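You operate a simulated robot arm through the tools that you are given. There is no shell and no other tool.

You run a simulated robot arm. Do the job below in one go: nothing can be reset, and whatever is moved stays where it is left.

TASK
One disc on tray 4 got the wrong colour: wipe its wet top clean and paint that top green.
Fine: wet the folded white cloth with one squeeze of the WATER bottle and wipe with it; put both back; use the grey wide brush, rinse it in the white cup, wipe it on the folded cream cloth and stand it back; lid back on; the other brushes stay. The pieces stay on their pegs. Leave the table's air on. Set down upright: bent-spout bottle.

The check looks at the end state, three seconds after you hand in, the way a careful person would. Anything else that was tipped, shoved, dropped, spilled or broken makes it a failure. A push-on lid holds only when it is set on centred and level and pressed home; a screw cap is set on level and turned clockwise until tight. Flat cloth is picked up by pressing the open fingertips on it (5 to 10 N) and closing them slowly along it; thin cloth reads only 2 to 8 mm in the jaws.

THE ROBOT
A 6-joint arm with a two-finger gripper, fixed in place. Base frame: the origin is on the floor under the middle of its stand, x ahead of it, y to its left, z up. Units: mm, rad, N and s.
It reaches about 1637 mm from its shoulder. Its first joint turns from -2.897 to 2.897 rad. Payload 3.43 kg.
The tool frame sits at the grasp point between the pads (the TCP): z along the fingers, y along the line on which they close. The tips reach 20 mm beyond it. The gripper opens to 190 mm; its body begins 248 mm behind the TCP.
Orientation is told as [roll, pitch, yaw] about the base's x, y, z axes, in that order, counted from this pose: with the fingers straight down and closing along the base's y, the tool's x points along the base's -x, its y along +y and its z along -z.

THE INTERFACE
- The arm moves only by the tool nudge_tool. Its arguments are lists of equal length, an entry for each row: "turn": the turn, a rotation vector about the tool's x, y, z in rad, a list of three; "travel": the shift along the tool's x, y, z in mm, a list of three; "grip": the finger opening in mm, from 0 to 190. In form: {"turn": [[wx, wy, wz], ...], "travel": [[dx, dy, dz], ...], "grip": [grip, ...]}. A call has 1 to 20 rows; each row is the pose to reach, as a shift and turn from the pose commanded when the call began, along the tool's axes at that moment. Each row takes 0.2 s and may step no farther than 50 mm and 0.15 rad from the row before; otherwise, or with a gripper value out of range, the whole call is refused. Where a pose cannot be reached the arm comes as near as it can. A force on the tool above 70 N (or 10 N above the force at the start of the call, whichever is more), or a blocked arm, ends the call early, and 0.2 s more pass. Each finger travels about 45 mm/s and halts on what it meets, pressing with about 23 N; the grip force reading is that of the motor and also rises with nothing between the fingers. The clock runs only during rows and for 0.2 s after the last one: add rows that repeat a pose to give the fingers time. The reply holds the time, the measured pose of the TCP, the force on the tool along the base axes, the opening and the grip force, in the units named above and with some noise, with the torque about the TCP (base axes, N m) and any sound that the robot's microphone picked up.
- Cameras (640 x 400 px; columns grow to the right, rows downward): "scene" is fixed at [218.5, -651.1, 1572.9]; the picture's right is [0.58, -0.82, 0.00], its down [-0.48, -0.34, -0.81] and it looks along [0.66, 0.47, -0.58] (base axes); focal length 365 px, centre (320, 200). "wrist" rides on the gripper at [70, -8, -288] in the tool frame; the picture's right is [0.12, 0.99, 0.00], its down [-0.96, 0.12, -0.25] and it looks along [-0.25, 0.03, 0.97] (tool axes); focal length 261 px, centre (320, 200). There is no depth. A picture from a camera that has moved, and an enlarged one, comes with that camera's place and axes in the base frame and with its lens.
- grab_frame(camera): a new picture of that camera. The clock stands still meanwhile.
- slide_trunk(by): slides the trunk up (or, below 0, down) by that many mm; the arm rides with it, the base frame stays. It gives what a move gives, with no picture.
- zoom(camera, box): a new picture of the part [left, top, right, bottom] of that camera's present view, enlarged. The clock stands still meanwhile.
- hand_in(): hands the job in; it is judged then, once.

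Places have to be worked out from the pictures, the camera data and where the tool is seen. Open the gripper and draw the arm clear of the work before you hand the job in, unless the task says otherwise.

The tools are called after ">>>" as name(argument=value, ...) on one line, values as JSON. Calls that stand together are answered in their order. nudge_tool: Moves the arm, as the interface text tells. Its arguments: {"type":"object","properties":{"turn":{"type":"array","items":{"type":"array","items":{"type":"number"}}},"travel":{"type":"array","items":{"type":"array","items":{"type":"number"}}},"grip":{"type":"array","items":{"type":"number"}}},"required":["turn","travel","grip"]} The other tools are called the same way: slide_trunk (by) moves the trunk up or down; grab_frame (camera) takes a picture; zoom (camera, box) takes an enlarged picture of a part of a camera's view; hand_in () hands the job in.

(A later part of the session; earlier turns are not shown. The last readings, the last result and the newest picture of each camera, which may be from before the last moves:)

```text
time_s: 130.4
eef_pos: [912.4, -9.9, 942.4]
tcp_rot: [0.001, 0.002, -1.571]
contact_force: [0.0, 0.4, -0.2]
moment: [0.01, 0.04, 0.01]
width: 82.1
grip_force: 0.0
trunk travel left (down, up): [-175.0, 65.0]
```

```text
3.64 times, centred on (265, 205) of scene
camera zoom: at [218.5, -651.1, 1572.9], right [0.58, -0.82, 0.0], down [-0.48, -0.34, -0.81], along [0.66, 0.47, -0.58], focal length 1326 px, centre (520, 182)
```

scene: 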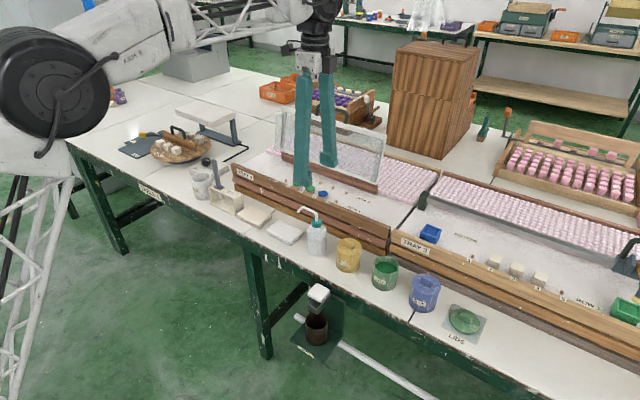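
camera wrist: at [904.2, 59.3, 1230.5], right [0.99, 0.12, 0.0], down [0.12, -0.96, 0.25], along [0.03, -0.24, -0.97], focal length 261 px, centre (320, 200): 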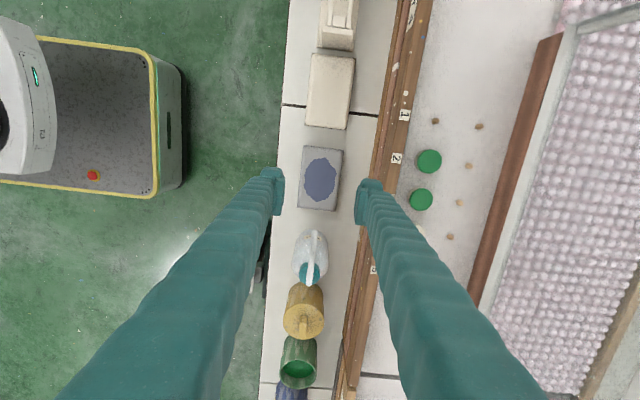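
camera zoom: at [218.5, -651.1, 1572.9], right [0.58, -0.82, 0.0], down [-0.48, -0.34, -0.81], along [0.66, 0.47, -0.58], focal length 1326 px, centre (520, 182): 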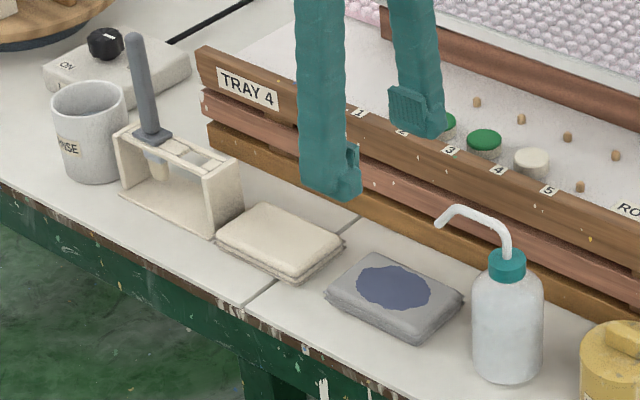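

Cloth is back in its spot, everything else untouched. Now the brush: I rise and travel to above its handle at about (912, 289), staying above its top (z≈953).

>>> nudge_tool(turn=[[0, 0, 0], [0, 0, 0], [0, 0, 0], [0, 0, 0], [0, 0, 0], [0, 0, 0], [0, 0, 0], [0, 0, 0], [0, 0, 0], [0, 0, 0]], travel=[[5, 0, -40], [30, 0, -75], [70, 0, -85], [110, 0, -85], [150, 0, -85], [190, 0, -85], [225, 0, -85], [255, 0, -85], [270, 0, -85], [270, 0, -85]], grip=[82, 80, 70, 60, 60, 60, 60, 60, 60, 60])

>>> grab_frame(camera="wrist")

>>> zoom(camera="wrist", box=[260, 90, 380, 210])

>>> zoom(camera="scene", box=[180, 145, 260, 215])

```text
time_s: 132.6
eef_pos: [910.5, 257.2, 1029.2]
tcp_rot: [0.002, 0.001, -1.57]
contact_force: [-0.3, 0.3, -0.3]
moment: [-0.02, -0.01, 0.0]
width: 59.8
grip_force: 0.1
trunk travel left (down, up): [-175.0, 65.0]
```

```text
taken
camera wrist: at [902.4, 327.2, 1317.3], right [0.99, 0.12, 0.0], down [0.12, -0.96, 0.25], along [0.03, -0.24, -0.97], focal length 261 px, centre (320, 200)
```

wrist: 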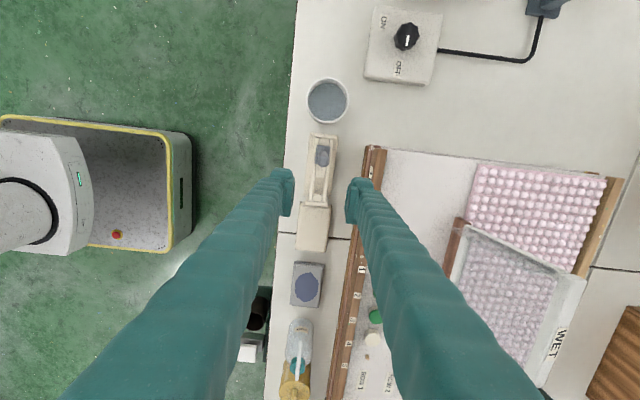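

```text
3.33 times, centred on (320, 150) of wrist
camera zoom: at [902.4, 327.2, 1317.3], right [0.99, 0.12, 0.0], down [0.12, -0.96, 0.25], along [0.03, -0.24, -0.97], focal length 869 px, centre (320, 367)
```

zoom: 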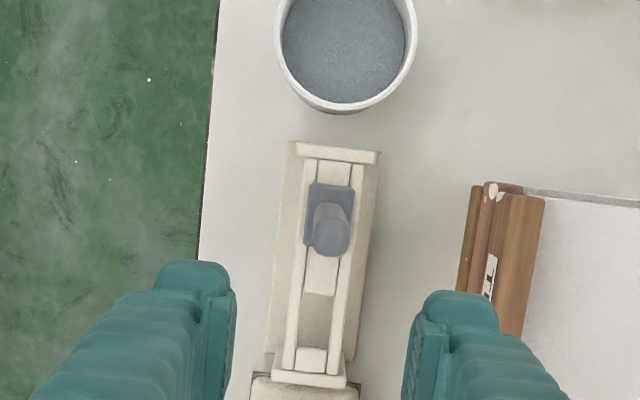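

```text
5.71 times, centred on (220, 180) of scene
camera zoom: at [218.5, -651.1, 1572.9], right [0.58, -0.82, 0.0], down [-0.48, -0.34, -0.81], along [0.66, 0.47, -0.58], focal length 2083 px, centre (891, 314)
```

zoom: 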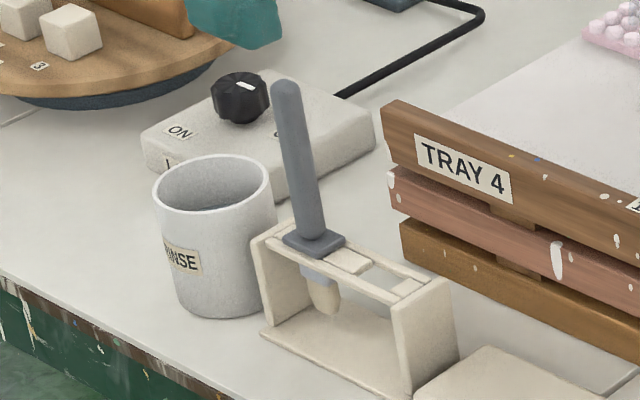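

The brush stands vertical at about (912, 291): top z≈946, collar ≈835, bristle tip ≈779. I move over it and descend to just above its top for an alignment check.

>>> nudge_tool(turn=[[0, 0, 0], [0, 0, 0], [0, 0, 0], [0, 0, 0], [0, 0, 0]], travel=[[18, 1, 0], [33.8, 1.6, 0], [33.8, 1.6, 25], [33.8, 1.6, 50], [33.8, 1.6, 50]], grip=[60, 60, 60, 60, 60])

>>> zoom(camera="wrist", box=[260, 130, 380, 220])

>>> zoom(camera="scene", box=[180, 130, 260, 200])

```text
time_s: 133.8
eef_pos: [915.4, 290.0, 978.6]
tcp_rot: [0.001, 0.002, -1.572]
contact_force: [0.0, 0.5, -0.1]
moment: [0.03, -0.01, 0.0]
width: 60.0
grip_force: 0.1
trunk travel left (down, up): [-175.0, 65.0]
```

```text
4.44 times, centred on (320, 175) of wrist
camera zoom: at [905.8, 360.7, 1266.3], right [0.99, 0.12, 0.0], down [0.12, -0.96, 0.25], along [0.03, -0.24, -0.97], focal length 1158 px, centre (320, 311)
```

zoom: 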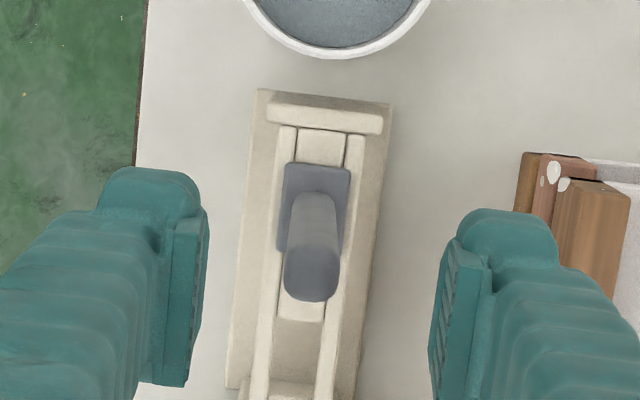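

```text
5.71 times, centred on (220, 165) of scene
camera zoom: at [218.5, -651.1, 1572.9], right [0.58, -0.82, 0.0], down [-0.48, -0.34, -0.81], along [0.66, 0.47, -0.58], focal length 2083 px, centre (891, 400)
```

zoom: 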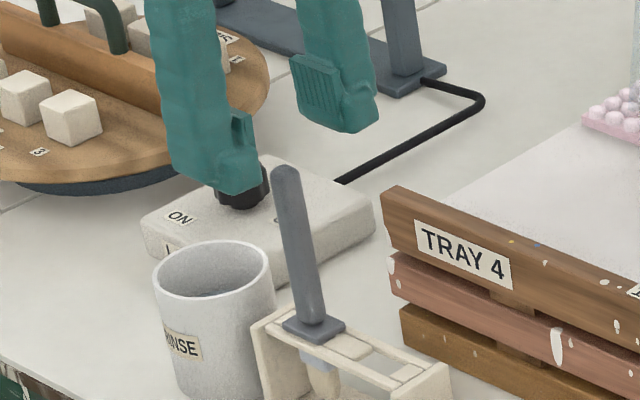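

Handle top is within 1.5 mm of the jaw centre. I correct by (−1.5, −1) and descend to grip the handle at z≈903.

>>> nudge_tool(turn=[[0, 0, 0], [0, 0, 0], [0, 0, 0], [0, 0, 0], [0, 0, 0], [0, 0, 0]], travel=[[-1, -1.5, 15], [-1, -1.5, 35], [-1, -1.5, 55], [-1, -1.5, 70], [-1, -1.5, 75], [-1, -1.5, 75]], grip=[60, 60, 60, 55, 50, 45])

>>> zoom(camera="wrist", box=[260, 130, 380, 220])

>>> zoom(camera="scene", box=[180, 130, 260, 200])

```text
time_s: 135.2
eef_pos: [913.1, 288.3, 902.9]
tcp_rot: [0.004, 0.001, -1.57]
contact_force: [0.2, 1.0, 0.1]
moment: [-0.02, 0.02, 0.0]
width: 44.8
grip_force: 0.0
trunk travel left (down, up): [-175.0, 65.0]
```

```text
4.44 times, centred on (320, 175) of wrist
camera zoom: at [904.2, 358.6, 1190.6], right [0.99, 0.12, 0.0], down [0.12, -0.96, 0.25], along [0.03, -0.24, -0.97], focal length 1158 px, centre (320, 311)
```

zoom: 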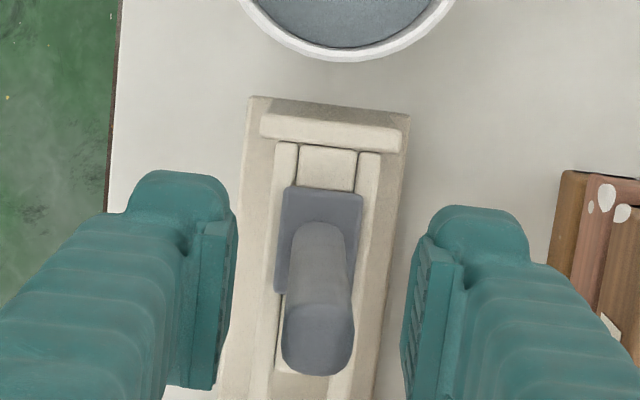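

```text
5.71 times, centred on (220, 165) of scene
camera zoom: at [218.5, -651.1, 1572.9], right [0.58, -0.82, 0.0], down [-0.48, -0.34, -0.81], along [0.66, 0.47, -0.58], focal length 2083 px, centre (891, 400)
```

zoom: 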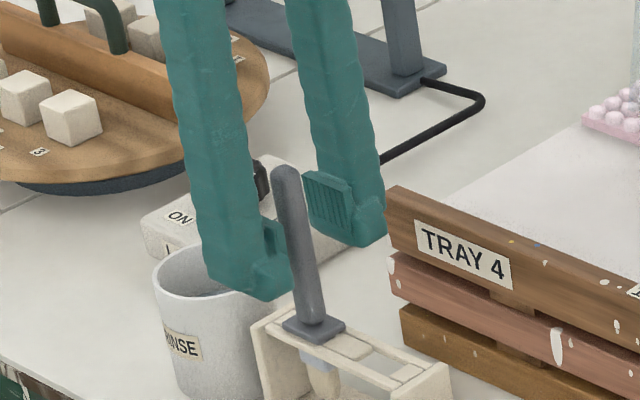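

Perfectly centred. I close on the handle gradually.

>>> nudge_tool(turn=[[0, 0, 0], [0, 0, 0], [0, 0, 0], [0, 0, 0], [0, 0, 0], [0, 0, 0], [0, 0, 0], [0, 0, 0]], travel=[[0, 0, 0], [0, 0, 0], [0, 0, 0], [0, 0, 0], [0, 0, 0], [0, 0, 0], [0, 0, 0], [0, 0, 0]], grip=[35, 27, 22, 20, 18, 16, 13, 10])

```text
time_s: 137.0
eef_pos: [913.5, 288.8, 901.9]
tcp_rot: [0.002, 0.001, -1.572]
contact_force: [-0.5, 0.8, -0.1]
moment: [0.0, 0.02, -0.01]
width: 15.0
grip_force: 23.3
trunk travel left (down, up): [-175.0, 65.0]
```

Gripped at 15.0 mm, 23 N. I lift straight up 110 mm so the bristles clear the holder and jars.

>>> nudge_tool(turn=[[0, 0, 0], [0, 0, 0], [0, 0, 0], [0, 0, 0], [0, 0, 0], [0, 0, 0], [0, 0, 0], [0, 0, 0]], travel=[[0, 0, -5], [0, 0, -15], [0, 0, -28], [0, 0, -45], [0, 0, -65], [0, 0, -85], [0, 0, -110], [0, 0, -110]], grip=[10, 10, 10, 10, 10, 10, 10, 10])

>>> zoom(camera="scene", box=[180, 110, 260, 200])

>>> grab_frame(camera="wrist")

```text
time_s: 138.8
eef_pos: [911.7, 289.5, 1014.1]
tcp_rot: [0.004, 0.001, -1.572]
contact_force: [0.3, -0.1, -0.6]
moment: [-0.02, -0.02, 0.0]
width: 14.8
grip_force: 23.1
trunk travel left (down, up): [-175.0, 65.0]
```

```text
4.44 times, centred on (220, 155) of scene
camera zoom: at [218.5, -651.1, 1572.9], right [0.58, -0.82, 0.0], down [-0.48, -0.34, -0.81], along [0.66, 0.47, -0.58], focal length 1620 px, centre (764, 400)
```

zoom: 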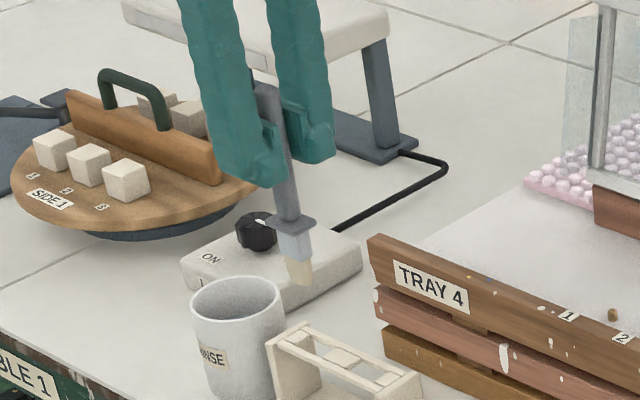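

```text
taken
camera wrist: at [903.6, 359.4, 1302.7], right [0.99, 0.12, 0.0], down [0.12, -0.96, 0.25], along [0.03, -0.24, -0.97], focal length 261 px, centre (320, 200)
```

wrist: 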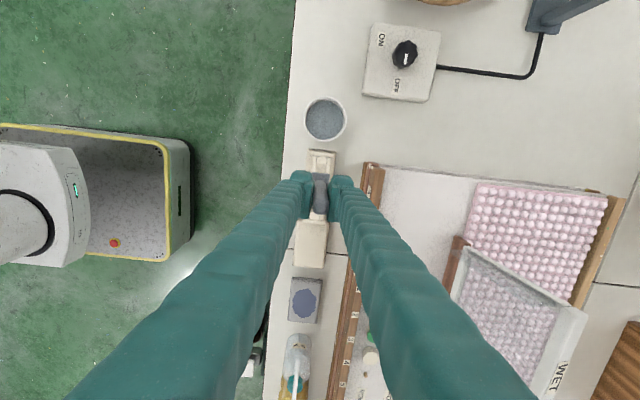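

The brush is held upright, tip ≈124.5 mm below the TCP. The green jar's rim centre is at about (918, −384, 834) with paint roughly 17 mm down. I raise and travel there above the spout height.

>>> nudge_tool(turn=[[0, 0, 0], [0, 0, 0], [0, 0, 0], [0, 0, 0], [0, 0, 0], [0, 0, 0], [0, 0, 0], [0, 0, 0], [0, 0, 0], [0, 0, 0], [0, 0, 0], [0, 0, 0], [0, 0, 0], [0, 0, 0], [0, 0, 0], [0, 0, 0], [0, 0, 0], [0, 0, 0], [0, 0, 0], [0, 0, 0]], travel=[[0, 0, -35], [-15, 0, -70], [-50, 0, -75], [-90, 0, -75], [-130, 0, -75], [-170, 0, -75], [-212, 0, -75], [-254, 0, -75], [-296, 0, -75], [-338, 0, -75], [-380, 1, -75], [-422, 2, -75], [-464, 3, -75], [-506, 4, -75], [-548, 5, -75], [-585, 5.5, -75], [-615, 6, -75], [-640, 6, -75], [-650, 6, -75], [-650, 6, -75]], grip=[10, 10, 10, 10, 10, 10, 10, 10, 10, 10, 10, 10, 10, 10, 10, 10, 10, 10, 10, 10])

>>> grab_frame(camera="wrist")

>>> zoom(camera="scene", box=[330, 190, 450, 310])

```text
time_s: 143.0
eef_pos: [915.8, -361.0, 1089.8]
tcp_rot: [0.001, 0.001, -1.571]
contact_force: [-0.2, 0.3, -0.8]
moment: [0.02, -0.01, 0.0]
width: 14.8
grip_force: 22.6
trunk travel left (down, up): [-175.0, 65.0]
```

```text
taken
camera wrist: at [908.9, -290.4, 1377.1], right [0.99, 0.12, 0.0], down [0.12, -0.96, 0.25], along [0.03, -0.24, -0.97], focal length 261 px, centre (320, 200)
```

wrist: 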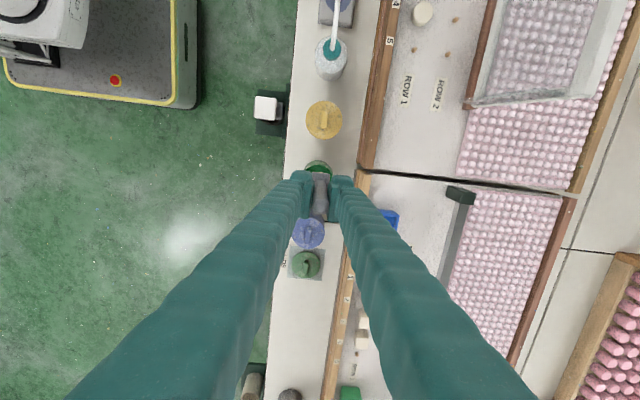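

```text
3.33 times, centred on (390, 250) of scene
camera zoom: at [218.5, -651.1, 1572.9], right [0.58, -0.82, 0.0], down [-0.48, -0.34, -0.81], along [0.66, 0.47, -0.58], focal length 1215 px, centre (87, 33)
```

zoom: 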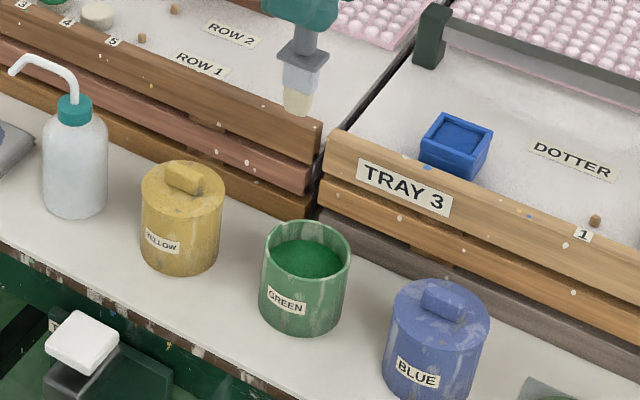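

I zoom in on the jar in both views to pin its mouth accurately.

>>> zoom(camera="wrist", box=[270, 140, 370, 240])

>>> zoom(camera="scene", box=[365, 245, 410, 295])

>>> zoom(camera="scene", box=[395, 190, 440, 240])

>>> zoom(camera="scene", box=[395, 180, 455, 240])

```text
4.00 times, centred on (320, 190) of wrist
camera zoom: at [908.9, -290.4, 1377.1], right [0.99, 0.12, 0.0], down [0.12, -0.96, 0.25], along [0.03, -0.24, -0.97], focal length 1043 px, centre (320, 240)
```

zoom: 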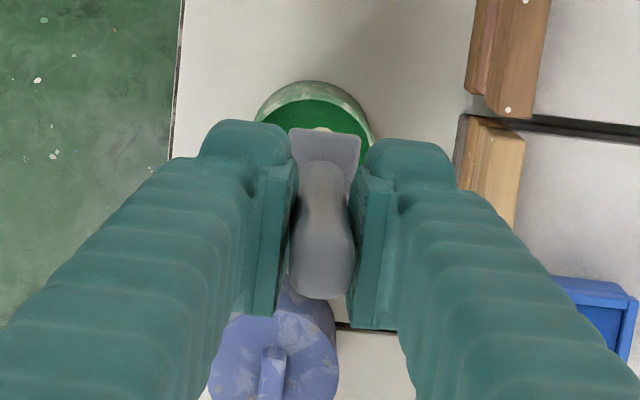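

```text
8.00 times, centred on (388, 270) of scene
camera zoom: at [218.5, -651.1, 1572.9], right [0.58, -0.82, 0.0], down [-0.48, -0.34, -0.81], along [0.66, 0.47, -0.58], focal length 2917 px, centre (-220, -360)
```

zoom: 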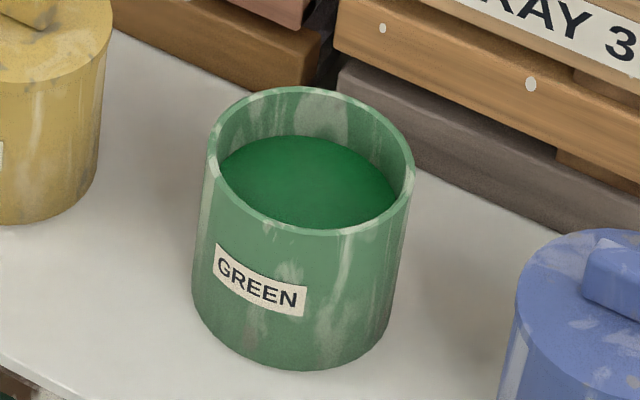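

```text
8.00 times, centred on (418, 215) of scene
camera zoom: at [218.5, -651.1, 1572.9], right [0.58, -0.82, 0.0], down [-0.48, -0.34, -0.81], along [0.66, 0.47, -0.58], focal length 2917 px, centre (-460, 80)
```

zoom: 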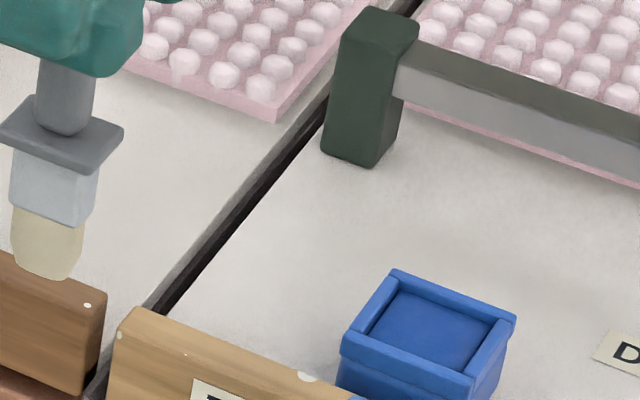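

```text
6.67 times, centred on (425, 210) of scene
camera zoom: at [218.5, -651.1, 1572.9], right [0.58, -0.82, 0.0], down [-0.48, -0.34, -0.81], along [0.66, 0.47, -0.58], focal length 2431 px, centre (-380, 133)
```

zoom: 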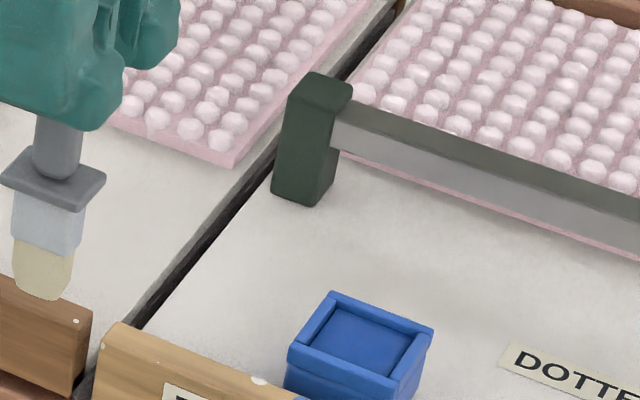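

Jar mouth centre ≈ (915, −386), rim z≈833, paint ≈814; bristles are 25 mm long. I move over it and lower the tip to just above the rim to check.

>>> nudge_tool(turn=[[0, 0, 0], [0, 0, 0], [0, 0, 0], [0, 0, 0], [0, 0, 0], [0, 0, 0]], travel=[[-14, -1, 0], [-25.6, -1.9, 0], [-25.6, -1.9, 30], [-25.6, -1.9, 65], [-25.6, -1.9, 98], [-25.6, -1.9, 98]], grip=[10, 10, 10, 10, 10, 10])

>>> zoom(camera="scene", box=[350, 220, 420, 300])

>>> zoom(camera="wrist", box=[270, 120, 370, 220])

```text
time_s: 144.4
eef_pos: [913.7, -384.2, 988.7]
tcp_rot: [0.002, 0.001, -1.573]
contact_force: [-1.1, -0.6, -0.2]
moment: [0.02, -0.02, 0.01]
width: 14.6
grip_force: 23.4
trunk travel left (down, up): [-175.0, 65.0]
```

```text
5.00 times, centred on (385, 260) of scene
camera zoom: at [218.5, -651.1, 1572.9], right [0.58, -0.82, 0.0], down [-0.48, -0.34, -0.81], along [0.66, 0.47, -0.58], focal length 1823 px, centre (-5, -100)
```

zoom: 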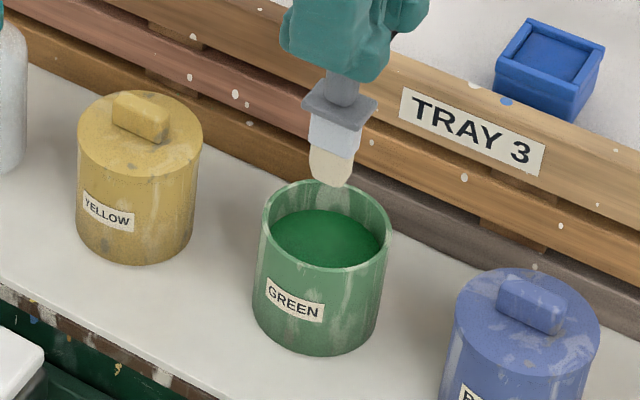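

```text
4.00 times, centred on (320, 170) of wrist
camera zoom: at [905.3, -315.1, 1277.1], right [0.99, 0.12, 0.0], down [0.12, -0.96, 0.25], along [0.03, -0.24, -0.97], focal length 1043 px, centre (320, 320)
```

zoom: 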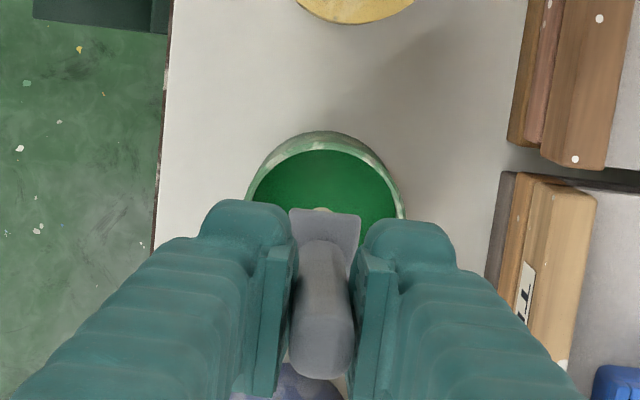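

The brush is within ~3 mm of the jar's centre. I shift +3 mm in x and lower the bristles about 9 mm into the paint.

>>> nudge_tool(turn=[[0, 0, 0], [0, 0, 0], [0, 0, 0], [0, 0, 0], [0, 0, 0], [0, 0, 0], [0, 0, 0]], travel=[[0, 3, 12], [0, 3, 25], [0, 3, 38], [0, 3, 48], [0, 3, 55], [0, 3, 59], [0, 3, 59]], grip=[10, 10, 10, 10, 10, 10, 10])

>>> zoom(camera="scene", box=[355, 230, 415, 300])

```text
time_s: 146.0
eef_pos: [918.6, -385.0, 929.8]
tcp_rot: [0.002, 0.001, -1.571]
contact_force: [-0.4, -0.4, -0.5]
moment: [0.0, -0.03, 0.0]
width: 14.8
grip_force: 23.0
trunk travel left (down, up): [-175.0, 65.0]
```

```text
5.71 times, centred on (385, 265) of scene
camera zoom: at [218.5, -651.1, 1572.9], right [0.58, -0.82, 0.0], down [-0.48, -0.34, -0.81], along [0.66, 0.47, -0.58], focal length 2083 px, centre (-51, -171)
```

zoom: 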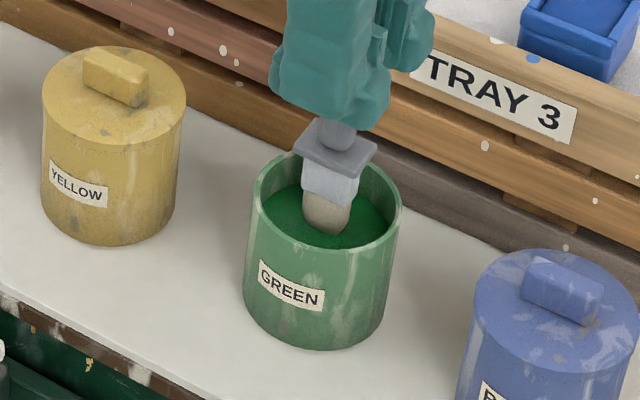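

About 5 mm of bristle is submerged (paint ≈810). I go 6 mm deeper for a good load.

>>> nudge_tool(turn=[[0, 0, 0], [0, 0, 0], [0, 0, 0], [0, 0, 0]], travel=[[0, 0, 3], [0, 0, 6], [0, 0, 6], [0, 0, 6]], grip=[10, 10, 10, 10])

>>> zoom(camera="scene", box=[355, 230, 415, 300])

```text
time_s: 147.0
eef_pos: [919.2, -386.2, 924.7]
tcp_rot: [0.001, 0.0, -1.57]
contact_force: [-0.5, -0.7, -0.7]
moment: [0.04, -0.01, -0.03]
width: 14.5
grip_force: 23.3
trunk travel left (down, up): [-175.0, 65.0]
```

```text
5.71 times, centred on (385, 265) of scene
camera zoom: at [218.5, -651.1, 1572.9], right [0.58, -0.82, 0.0], down [-0.48, -0.34, -0.81], along [0.66, 0.47, -0.58], focal length 2083 px, centre (-51, -171)
```

zoom: 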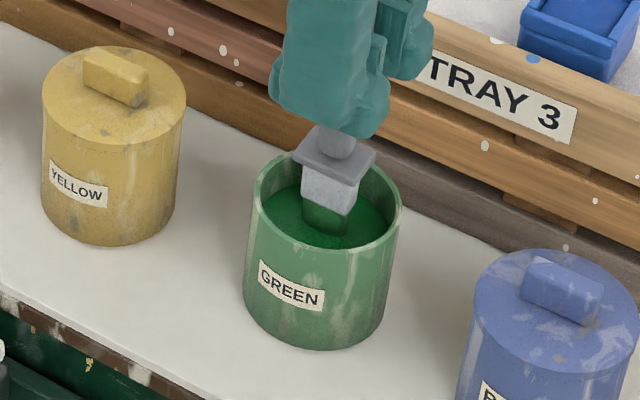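

The bristles are loaded green. I lift just clear of the paint inside the jar and pause about a second to let any excess drip.

>>> nudge_tool(turn=[[0, 0, 0], [0, 0, 0], [0, 0, 0], [0, 0, 0], [0, 0, 0], [0, 0, 0], [0, 0, 0], [0, 0, 0]], travel=[[0, -1, -8], [0, -1, -16], [0, -1, -22], [0, -1, -22], [0, -1, -22], [0, -1, -22], [0, -1, -22], [0, -1, -22]], grip=[10, 10, 10, 10, 10, 10, 10, 10])

>>> zoom(camera="scene", box=[355, 220, 415, 290])

```text
time_s: 148.8
eef_pos: [918.5, -384.7, 947.5]
tcp_rot: [0.002, 0.0, -1.571]
contact_force: [-0.9, 0.3, 1.1]
moment: [0.01, 0.0, -0.01]
width: 14.4
grip_force: 22.8
trunk travel left (down, up): [-175.0, 65.0]
```

```text
5.71 times, centred on (385, 255) of scene
camera zoom: at [218.5, -651.1, 1572.9], right [0.58, -0.82, 0.0], down [-0.48, -0.34, -0.81], along [0.66, 0.47, -0.58], focal length 2083 px, centre (-51, -114)
```

zoom: 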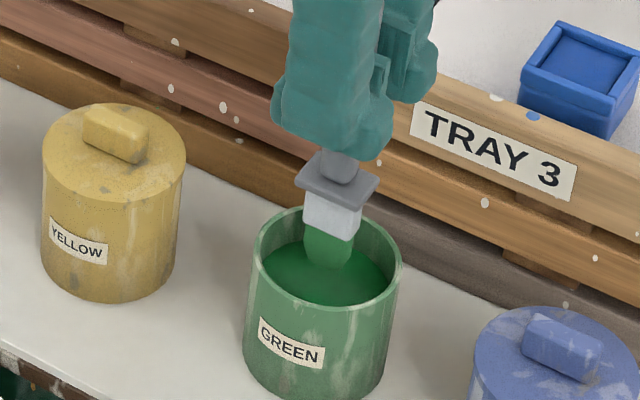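

Brush is loaded without dripping. I raise it clear and carry it over the tray rail to above disc 4 at about (1059.5, −68.5).

>>> nudge_tool(turn=[[0, 0, 0], [0, 0, 0], [0, 0, 0], [0, 0, 0], [0, 0, 0], [0, 0, 0], [0, 0, 0], [0, 0, 0], [0, 0, 0], [0, 0, 0], [0, 0, 0], [0, 0, 0], [0, 0, 0], [0, 0, 0], [0, 0, 0]], travel=[[0, 0, -30], [0, 0, -60], [0, 0, -90], [10, 8, -118], [40, 25, -118], [72, 42, -118], [104, 58, -118], [136, 74, -118], [168, 90, -118], [200, 104, -118], [232, 116, -118], [264, 126, -118], [292, 136, -118], [314, 142, -118], [314, 142, -118]], grip=[10, 10, 10, 10, 10, 10, 10, 10, 10, 10, 10, 10, 10, 10, 10])

>>> zoom(camera="scene", box=[295, 140, 365, 210])

>>> zoom(camera="wrist", box=[270, 110, 370, 210])

```text
time_s: 152.0
eef_pos: [1061.2, -71.1, 1064.3]
tcp_rot: [0.002, 0.0, -1.571]
contact_force: [-0.3, -0.6, -0.2]
moment: [-0.01, -0.03, 0.03]
width: 14.9
grip_force: 22.5
trunk travel left (down, up): [-175.0, 65.0]
```

```text
5.71 times, centred on (330, 175) of scene
camera zoom: at [218.5, -651.1, 1572.9], right [0.58, -0.82, 0.0], down [-0.48, -0.34, -0.81], along [0.66, 0.47, -0.58], focal length 2083 px, centre (263, 343)
```

zoom: 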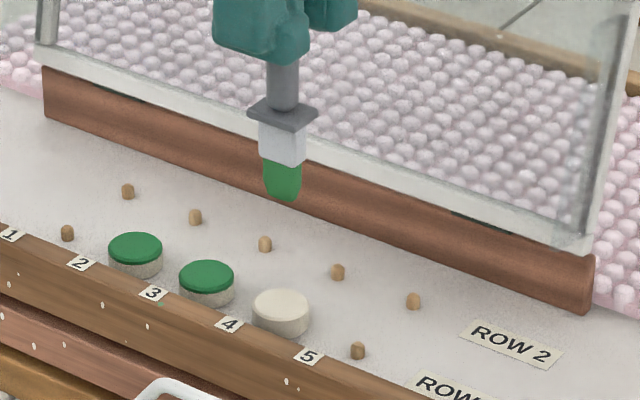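

```text
4.00 times, centred on (320, 160) of wrist
camera zoom: at [1051.7, -1.7, 1352.7], right [0.99, 0.12, 0.0], down [0.12, -0.96, 0.25], along [0.03, -0.24, -0.97], focal length 1043 px, centre (320, 360)
```

zoom: 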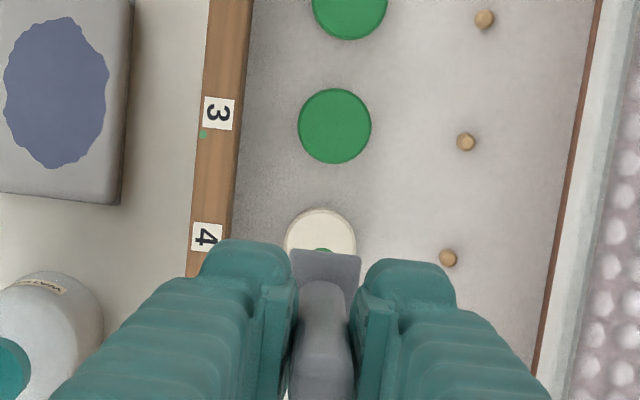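

Brush tip and disc 4 (centre ≈ (1060, −70)) line up within 2 mm. I lower to ~5 mm above the disc top and check from the scene camera.

>>> nudge_tool(turn=[[0, 0, 0], [0, 0, 0], [0, 0, 0], [0, 0, 0], [0, 0, 0]], travel=[[1.7, 0.3, 20], [1.7, 0.3, 40], [1.7, 0.3, 58], [1.7, 0.3, 69], [1.7, 0.3, 69]], grip=[10, 10, 10, 10, 10])

>>> zoom(camera="scene", box=[305, 160, 355, 205])

>>> zoom(camera="wrist", box=[270, 110, 370, 210])

```text
time_s: 153.2
eef_pos: [1060.4, -71.0, 997.3]
tcp_rot: [0.001, 0.002, -1.57]
contact_force: [0.1, 0.5, -0.7]
moment: [0.0, -0.01, -0.03]
width: 14.4
grip_force: 23.2
trunk travel left (down, up): [-175.0, 65.0]
```

```text
8.89 times, centred on (330, 182) of scene
camera zoom: at [218.5, -651.1, 1572.9], right [0.58, -0.82, 0.0], down [-0.48, -0.34, -0.81], along [0.66, 0.47, -0.58], focal length 3241 px, centre (231, 356)
```

zoom: 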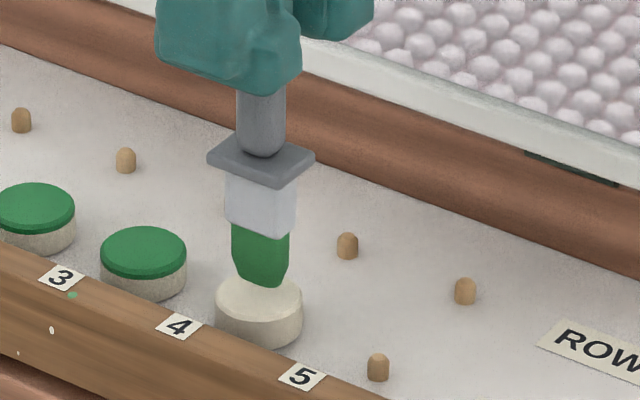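

```text
4.00 times, centred on (320, 160) of wrist
camera zoom: at [1051.9, -1.5, 1284.5], right [0.99, 0.12, 0.0], down [0.12, -0.96, 0.25], along [0.03, -0.24, -0.97], focal length 1043 px, centre (320, 360)
```

zoom: 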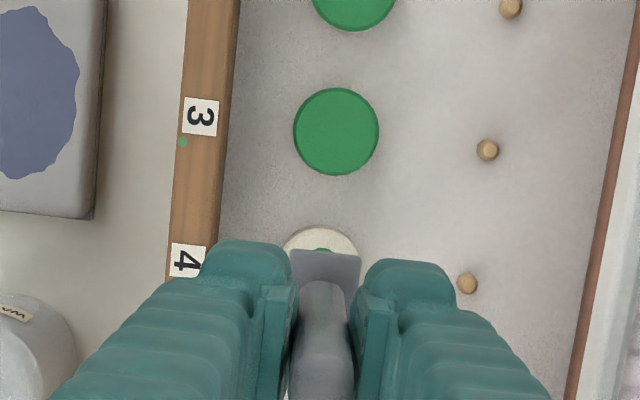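

Aligned within ~1.5 mm. I lower to contact in small steps.

>>> nudge_tool(turn=[[0, 0, 0], [0, 0, 0], [0, 0, 0], [0, 0, 0]], travel=[[1.2, -0.9, 3], [1.2, -0.9, 5], [1.2, -0.9, 6.5], [1.2, -0.9, 6.5]], grip=[10, 10, 10, 10])

>>> zoom(camera="scene", box=[305, 160, 355, 205])

```text
time_s: 154.2
eef_pos: [1060.7, -69.5, 989.4]
tcp_rot: [0.001, 0.002, -1.572]
contact_force: [0.2, 0.2, 2.2]
moment: [-0.06, -0.03, 0.0]
width: 14.5
grip_force: 22.7
trunk travel left (down, up): [-175.0, 65.0]
```

```text
8.89 times, centred on (330, 182) of scene
camera zoom: at [218.5, -651.1, 1572.9], right [0.58, -0.82, 0.0], down [-0.48, -0.34, -0.81], along [0.66, 0.47, -0.58], focal length 3241 px, centre (231, 356)
```

zoom: 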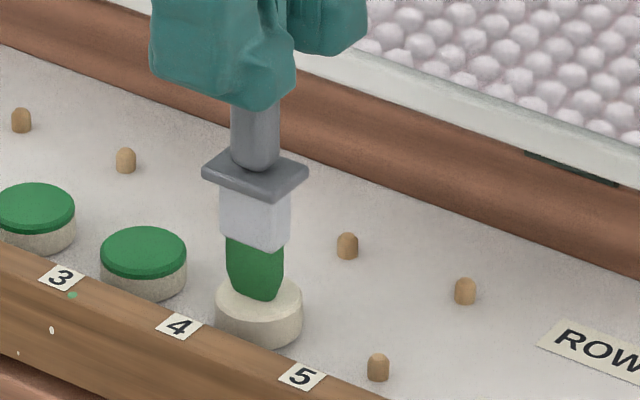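

Contact at 2.2 N. I paint with gentle raster strokes within ±8 mm of the centre so the bristles reach the rim but not past it.

>>> nudge_tool(turn=[[0, 0, 0], [0, 0, 0], [0, 0, 0], [0, 0, 0], [0, 0, 0], [0, 0, 0], [0, 0, 0], [0, 0, 0], [0, 0, 0], [0, 0, 0], [0, 0, 0], [0, 0, 0], [0, 0, 0], [0, 0, 0], [0, 0, 0], [0, 0, 0], [0, 0, 0], [0, 0, 0], [0, 0, 0], [0, 0, 0]], travel=[[-3, -2, 0], [-6, -5, 0], [-6, 0, 0], [-6, 5, 0], [-3, 7, 0], [0, 8, 0], [0, 3, 0], [0, -3, 0], [0, -8, 0], [3, -7, 0], [6, -5, 0], [6, 0, 0], [6, 5, 0], [3, 6, 0], [6, 3, 0], [8, 0, 0], [3, 0, 0], [-3, 0, 0], [-8, 0, 0], [0, 0, 0]], grip=[10, 10, 10, 10, 10, 10, 10, 10, 10, 10, 10, 10, 10, 10, 10, 10, 10, 10, 10, 10])

>>> zoom(camera="scene", box=[305, 160, 355, 205])

```text
time_s: 158.4
eef_pos: [1059.9, -69.9, 988.1]
tcp_rot: [0.003, 0.002, -1.572]
contact_force: [0.1, 0.1, 3.8]
moment: [0.16, -0.01, 0.01]
width: 14.8
grip_force: 23.3
trunk travel left (down, up): [-175.0, 65.0]
```

```text
8.89 times, centred on (330, 182) of scene
camera zoom: at [218.5, -651.1, 1572.9], right [0.58, -0.82, 0.0], down [-0.48, -0.34, -0.81], along [0.66, 0.47, -0.58], focal length 3241 px, centre (231, 356)
```

zoom: 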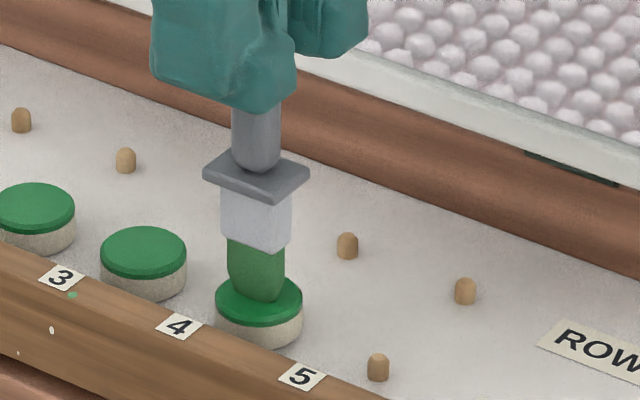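

The top has turned green. I lift the brush straight up 70 mm and inspect the disc.

>>> nudge_tool(turn=[[0, 0, 0], [0, 0, 0], [0, 0, 0], [0, 0, 0], [0, 0, 0]], travel=[[0, 0, -5], [0, 0, -20], [0, 0, -45], [0, 0, -76], [0, 0, -76]], grip=[10, 10, 10, 10, 10])

>>> zoom(camera="scene", box=[305, 165, 345, 205])

>>> zoom(camera="wrist", box=[270, 110, 370, 210])

```text
time_s: 159.6
eef_pos: [1060.5, -69.2, 1067.3]
tcp_rot: [0.001, 0.003, -1.571]
contact_force: [0.0, 0.4, -0.5]
moment: [0.0, 0.04, 0.02]
width: 14.6
grip_force: 23.0
trunk travel left (down, up): [-175.0, 65.0]
```

```text
10.00 times, centred on (325, 185) of scene
camera zoom: at [218.5, -651.1, 1572.9], right [0.58, -0.82, 0.0], down [-0.48, -0.34, -0.81], along [0.66, 0.47, -0.58], focal length 3646 px, centre (270, 350)
```

zoom: 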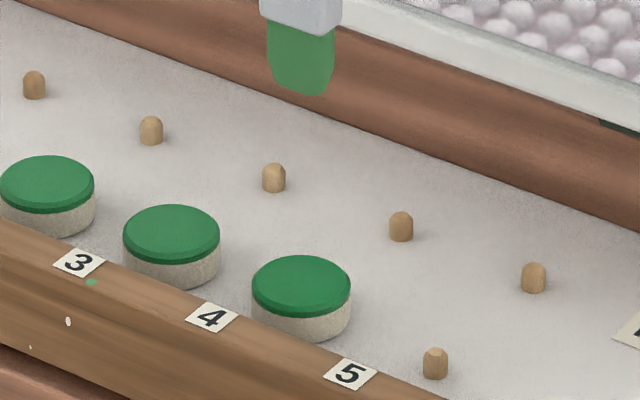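

```text
4.00 times, centred on (320, 160) of wrist
camera zoom: at [1051.6, -0.2, 1354.4], right [0.99, 0.12, 0.0], down [0.12, -0.96, 0.25], along [0.03, -0.24, -0.97], focal length 1043 px, centre (320, 360)
```

zoom: 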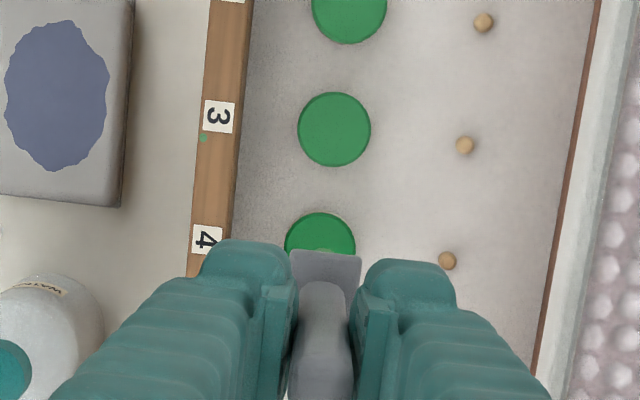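

Disc 4's top is fully and evenly green, neighbours untouched. Next: rinse. The white cup's rim centre is about (910, 381.5, 845). I carry the brush there, going over the rail first so as not to pass over other discs.

>>> nudge_tool(turn=[[0, 0, 0], [0, 0, 0], [0, 0, 0], [0, 0, 0], [0, 0, 0], [0, 0, 0], [0, 0, 0], [0, 0, 0], [0, 0, 0], [0, 0, 0], [0, 0, 0], [0, 0, 0], [0, 0, 0], [0, 0, 0]], travel=[[3, -30, 0], [12, -62, 0], [42, -82, 0], [80, -95, 0], [122, -105, 0], [165, -112, 0], [208, -120, 0], [251, -127, 0], [294, -134, 0], [337, -140, 0], [378, -146, 0], [415, -149, 0], [440, -149.6, 0], [440, -149.6, 0]], grip=[10, 10, 10, 10, 10, 10, 10, 10, 10, 10, 10, 10, 10, 10])

>>> grab_frame(camera="wrist")

>>> zoom(camera="scene", box=[170, 120, 250, 215])

>>> zoom(camera="wrist", box=[265, 120, 375, 230])

```text
time_s: 162.6
eef_pos: [909.0, 372.3, 1065.8]
tcp_rot: [0.003, 0.0, -1.571]
contact_force: [-1.3, 0.6, -0.6]
moment: [-0.03, 0.05, 0.0]
width: 14.5
grip_force: 23.0
trunk travel left (down, up): [-175.0, 65.0]
```

```text
taken
camera wrist: at [900.4, 441.7, 1353.2], right [0.99, 0.12, 0.0], down [0.12, -0.96, 0.25], along [0.03, -0.24, -0.97], focal length 261 px, centre (320, 200)
```

wrist: 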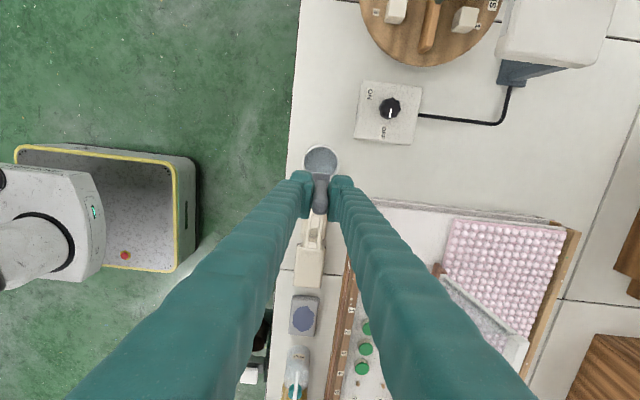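

```text
4.21 times, centred on (210, 168) of scene
camera zoom: at [218.5, -651.1, 1572.9], right [0.58, -0.82, 0.0], down [-0.48, -0.34, -0.81], along [0.66, 0.47, -0.58], focal length 1535 px, centre (783, 337)
```

zoom: 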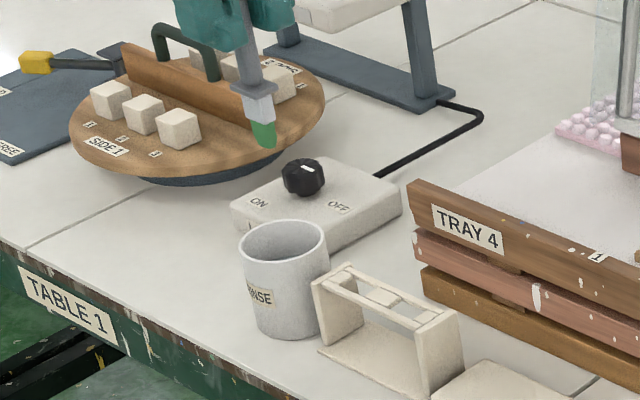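

```text
3.64 times, centred on (320, 175) of wrist
camera zoom: at [900.4, 441.7, 1353.2], right [0.99, 0.12, 0.0], down [0.12, -0.96, 0.25], along [0.03, -0.24, -0.97], focal length 948 px, centre (320, 291)
```

zoom: 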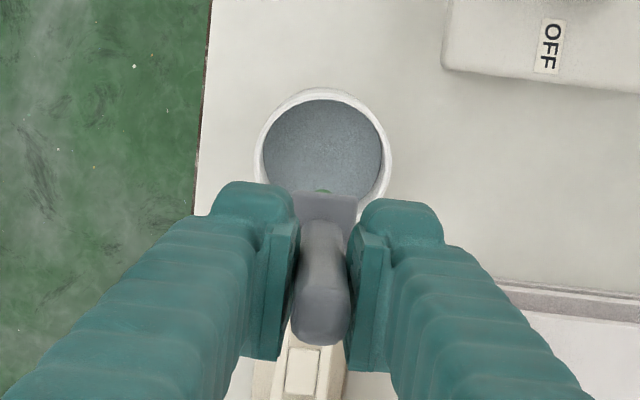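

I zoom the cup to judge its water level before dipping.

>>> zoom(camera="scene", box=[180, 165, 230, 215])

```text
8.00 times, centred on (205, 190) of scene
camera zoom: at [218.5, -651.1, 1572.9], right [0.58, -0.82, 0.0], down [-0.48, -0.34, -0.81], along [0.66, 0.47, -0.58], focal length 2917 px, centre (1240, 280)
```

zoom: 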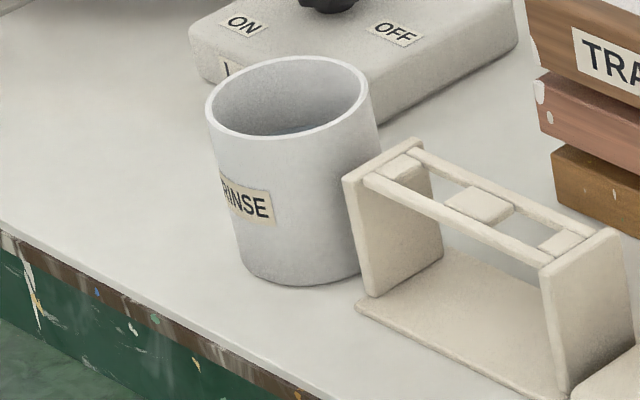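

Water level seems ≈812. I centre over the cup (909.5, 383.5) and lower the bristles fully into the water (tip ≈790).

>>> nudge_tool(turn=[[0, 0, 0], [0, 0, 0], [0, 0, 0], [0, 0, 0], [0, 0, 0], [0, 0, 0], [0, 0, 0], [0, 0, 0]], travel=[[11.8, 1.1, 10], [11.8, 1.1, 40], [11.8, 1.1, 70], [11.8, 1.1, 95], [11.8, 1.1, 115], [11.8, 1.1, 135], [11.8, 1.1, 150], [11.8, 1.1, 150]], grip=[10, 10, 10, 10, 10, 10, 10, 10])

>>> zoom(camera="scene", box=[180, 145, 240, 215])

>>> zoom(camera="wrist", box=[265, 120, 375, 230])

```text
time_s: 164.4
eef_pos: [913.4, 382.3, 917.4]
tcp_rot: [0.003, 0.001, -1.571]
contact_force: [1.3, 0.1, -0.6]
moment: [0.01, 0.02, 0.01]
width: 14.7
grip_force: 23.0
trunk travel left (down, up): [-175.0, 65.0]
```

```text
5.71 times, centred on (210, 180) of scene
camera zoom: at [218.5, -651.1, 1572.9], right [0.58, -0.82, 0.0], down [-0.48, -0.34, -0.81], along [0.66, 0.47, -0.58], focal length 2083 px, centre (949, 314)
```

zoom: 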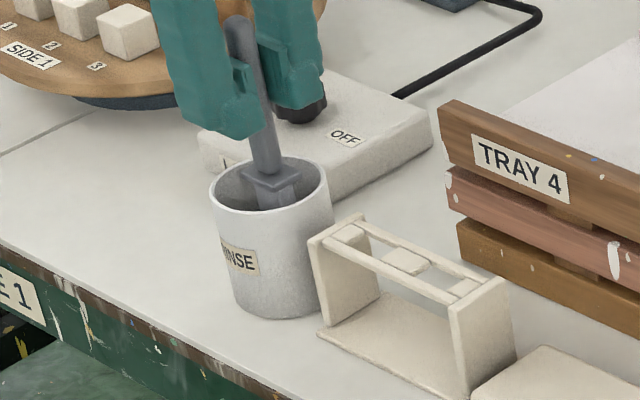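

```text
3.64 times, centred on (320, 175) of wrist
camera zoom: at [904.3, 451.5, 1204.7], right [0.99, 0.12, 0.0], down [0.12, -0.96, 0.25], along [0.03, -0.24, -0.97], focal length 948 px, centre (320, 291)
```

zoom: 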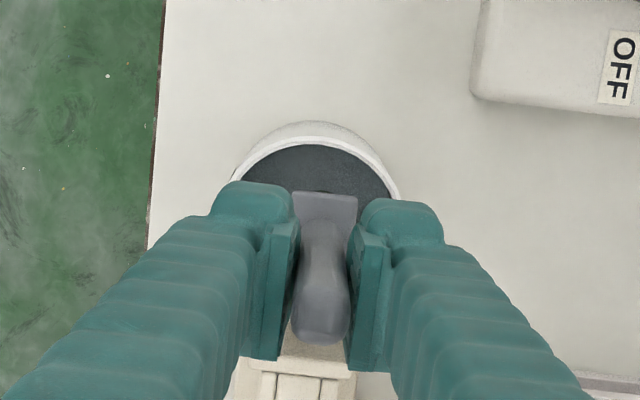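

The bristles are submerged. I swirl two circles of 9 mm radius within the cup, then centre.

>>> nudge_tool(turn=[[0, 0, 0], [0, 0, 0], [0, 0, 0], [0, 0, 0], [0, 0, 0], [0, 0, 0], [0, 0, 0], [0, 0, 0], [0, 0, 0], [0, 0, 0], [0, 0, 0], [0, 0, 0], [0, 0, 0], [0, 0, 0], [0, 0, 0], [0, 0, 0], [0, 0, 0], [0, 0, 0], [0, 0, 0], [0, 0, 0]], travel=[[6, -2.8, 0], [11, -2.8, 0], [8.9, 3, 0], [3.6, 6.1, 0], [-2.5, 5, 0], [-6.5, 0.3, 0], [-6.5, -5.9, 0], [-2.5, -10.6, 0], [3.6, -11.7, 0], [8.9, -8.6, 0], [11, -2.8, 0], [8.9, 3, 0], [3.6, 6.1, 0], [-2.5, 5, 0], [-6.5, 0.3, 0], [-6.5, -5.9, 0], [-2.5, -10.6, 0], [3.6, -11.7, 0], [2, -5, 0], [2, -2.8, 0]], grip=[10, 10, 10, 10, 10, 10, 10, 10, 10, 10, 10, 10, 10, 10, 10, 10, 10, 10, 10, 10])

>>> zoom(camera="wrist", box=[265, 120, 375, 230])

```text
time_s: 168.6
eef_pos: [908.4, 384.5, 915.9]
tcp_rot: [0.0, -0.001, -1.572]
contact_force: [-0.5, 0.1, -1.2]
moment: [0.02, 0.0, -0.01]
width: 14.5
grip_force: 22.7
trunk travel left (down, up): [-175.0, 65.0]
```

```text
3.64 times, centred on (320, 175) of wrist
camera zoom: at [899.2, 454.4, 1202.6], right [0.99, 0.12, 0.0], down [0.12, -0.96, 0.25], along [0.03, -0.25, -0.97], focal length 948 px, centre (320, 291)
```

zoom: 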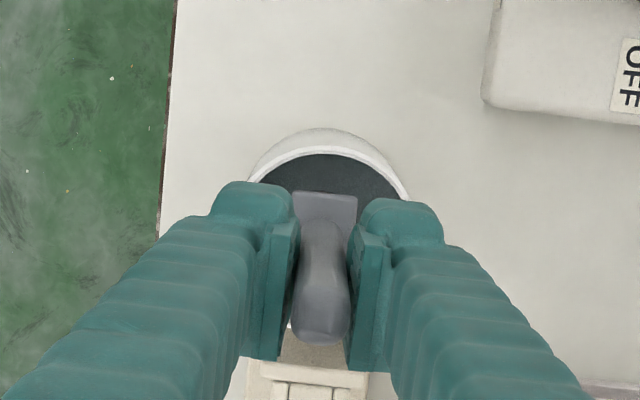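

Now I lift the bristles above the rim and look whether they are clean.

>>> nudge_tool(turn=[[0, 0, 0], [0, 0, 0], [0, 0, 0], [0, 0, 0], [0, 0, 0], [0, 0, 0]], travel=[[0, 0, -15], [0, 0, -30], [0, 0, -45], [0, 0, -60], [0, 0, -85], [0, 0, -85]], grip=[10, 10, 10, 10, 10, 10])

>>> zoom(camera="scene", box=[180, 130, 240, 210])

```text
time_s: 170.0
eef_pos: [907.8, 384.6, 1000.7]
tcp_rot: [0.002, 0.0, -1.569]
contact_force: [0.0, -0.4, -0.9]
moment: [0.02, 0.01, -0.02]
width: 14.8
grip_force: 23.0
trunk travel left (down, up): [-175.0, 65.0]
```

```text
5.00 times, centred on (210, 170) of scene
camera zoom: at [218.5, -651.1, 1572.9], right [0.58, -0.82, 0.0], down [-0.48, -0.34, -0.81], along [0.66, 0.47, -0.58], focal length 1823 px, centre (870, 350)
```

zoom: 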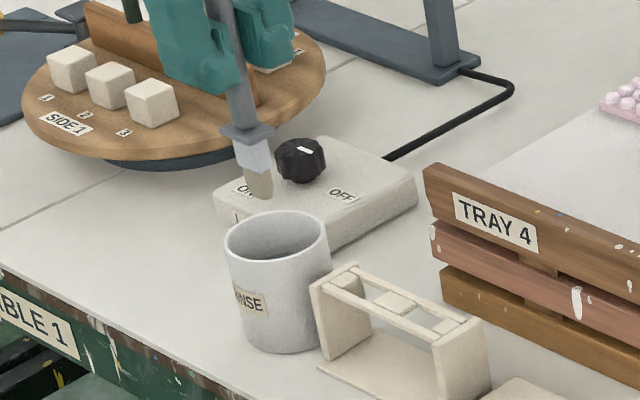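

I zoom tightly on the bristles to confirm no green remains.

>>> zoom(camera="scene", box=[215, 150, 240, 180])

>>> zoom(camera="wrist", box=[290, 120, 350, 190])

```text
13.33 times, centred on (228, 165) of scene
camera zoom: at [218.5, -651.1, 1572.9], right [0.58, -0.82, 0.0], down [-0.48, -0.34, -0.81], along [0.66, 0.47, -0.58], focal length 4861 px, centre (1553, 667)
```

zoom: 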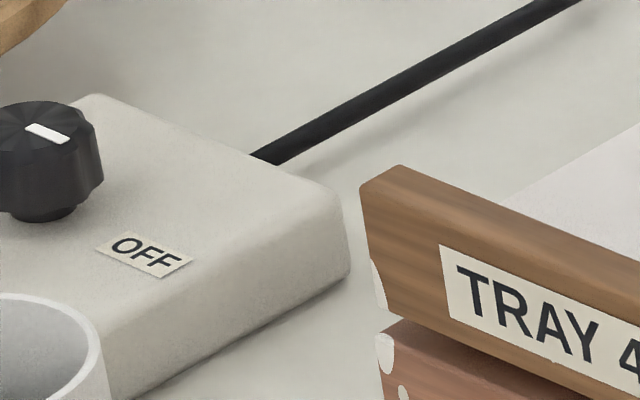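

```text
5.71 times, centred on (320, 155) of wrist
camera zoom: at [899.1, 453.5, 1288.9], right [0.99, 0.12, 0.0], down [0.12, -0.96, 0.25], along [0.03, -0.24, -0.97], focal length 1489 px, centre (320, 457)
```

zoom: 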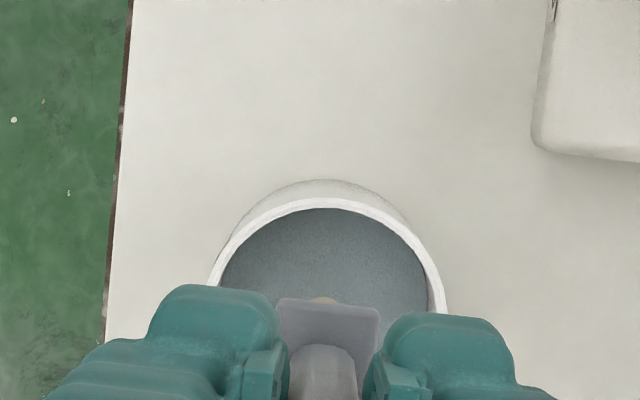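

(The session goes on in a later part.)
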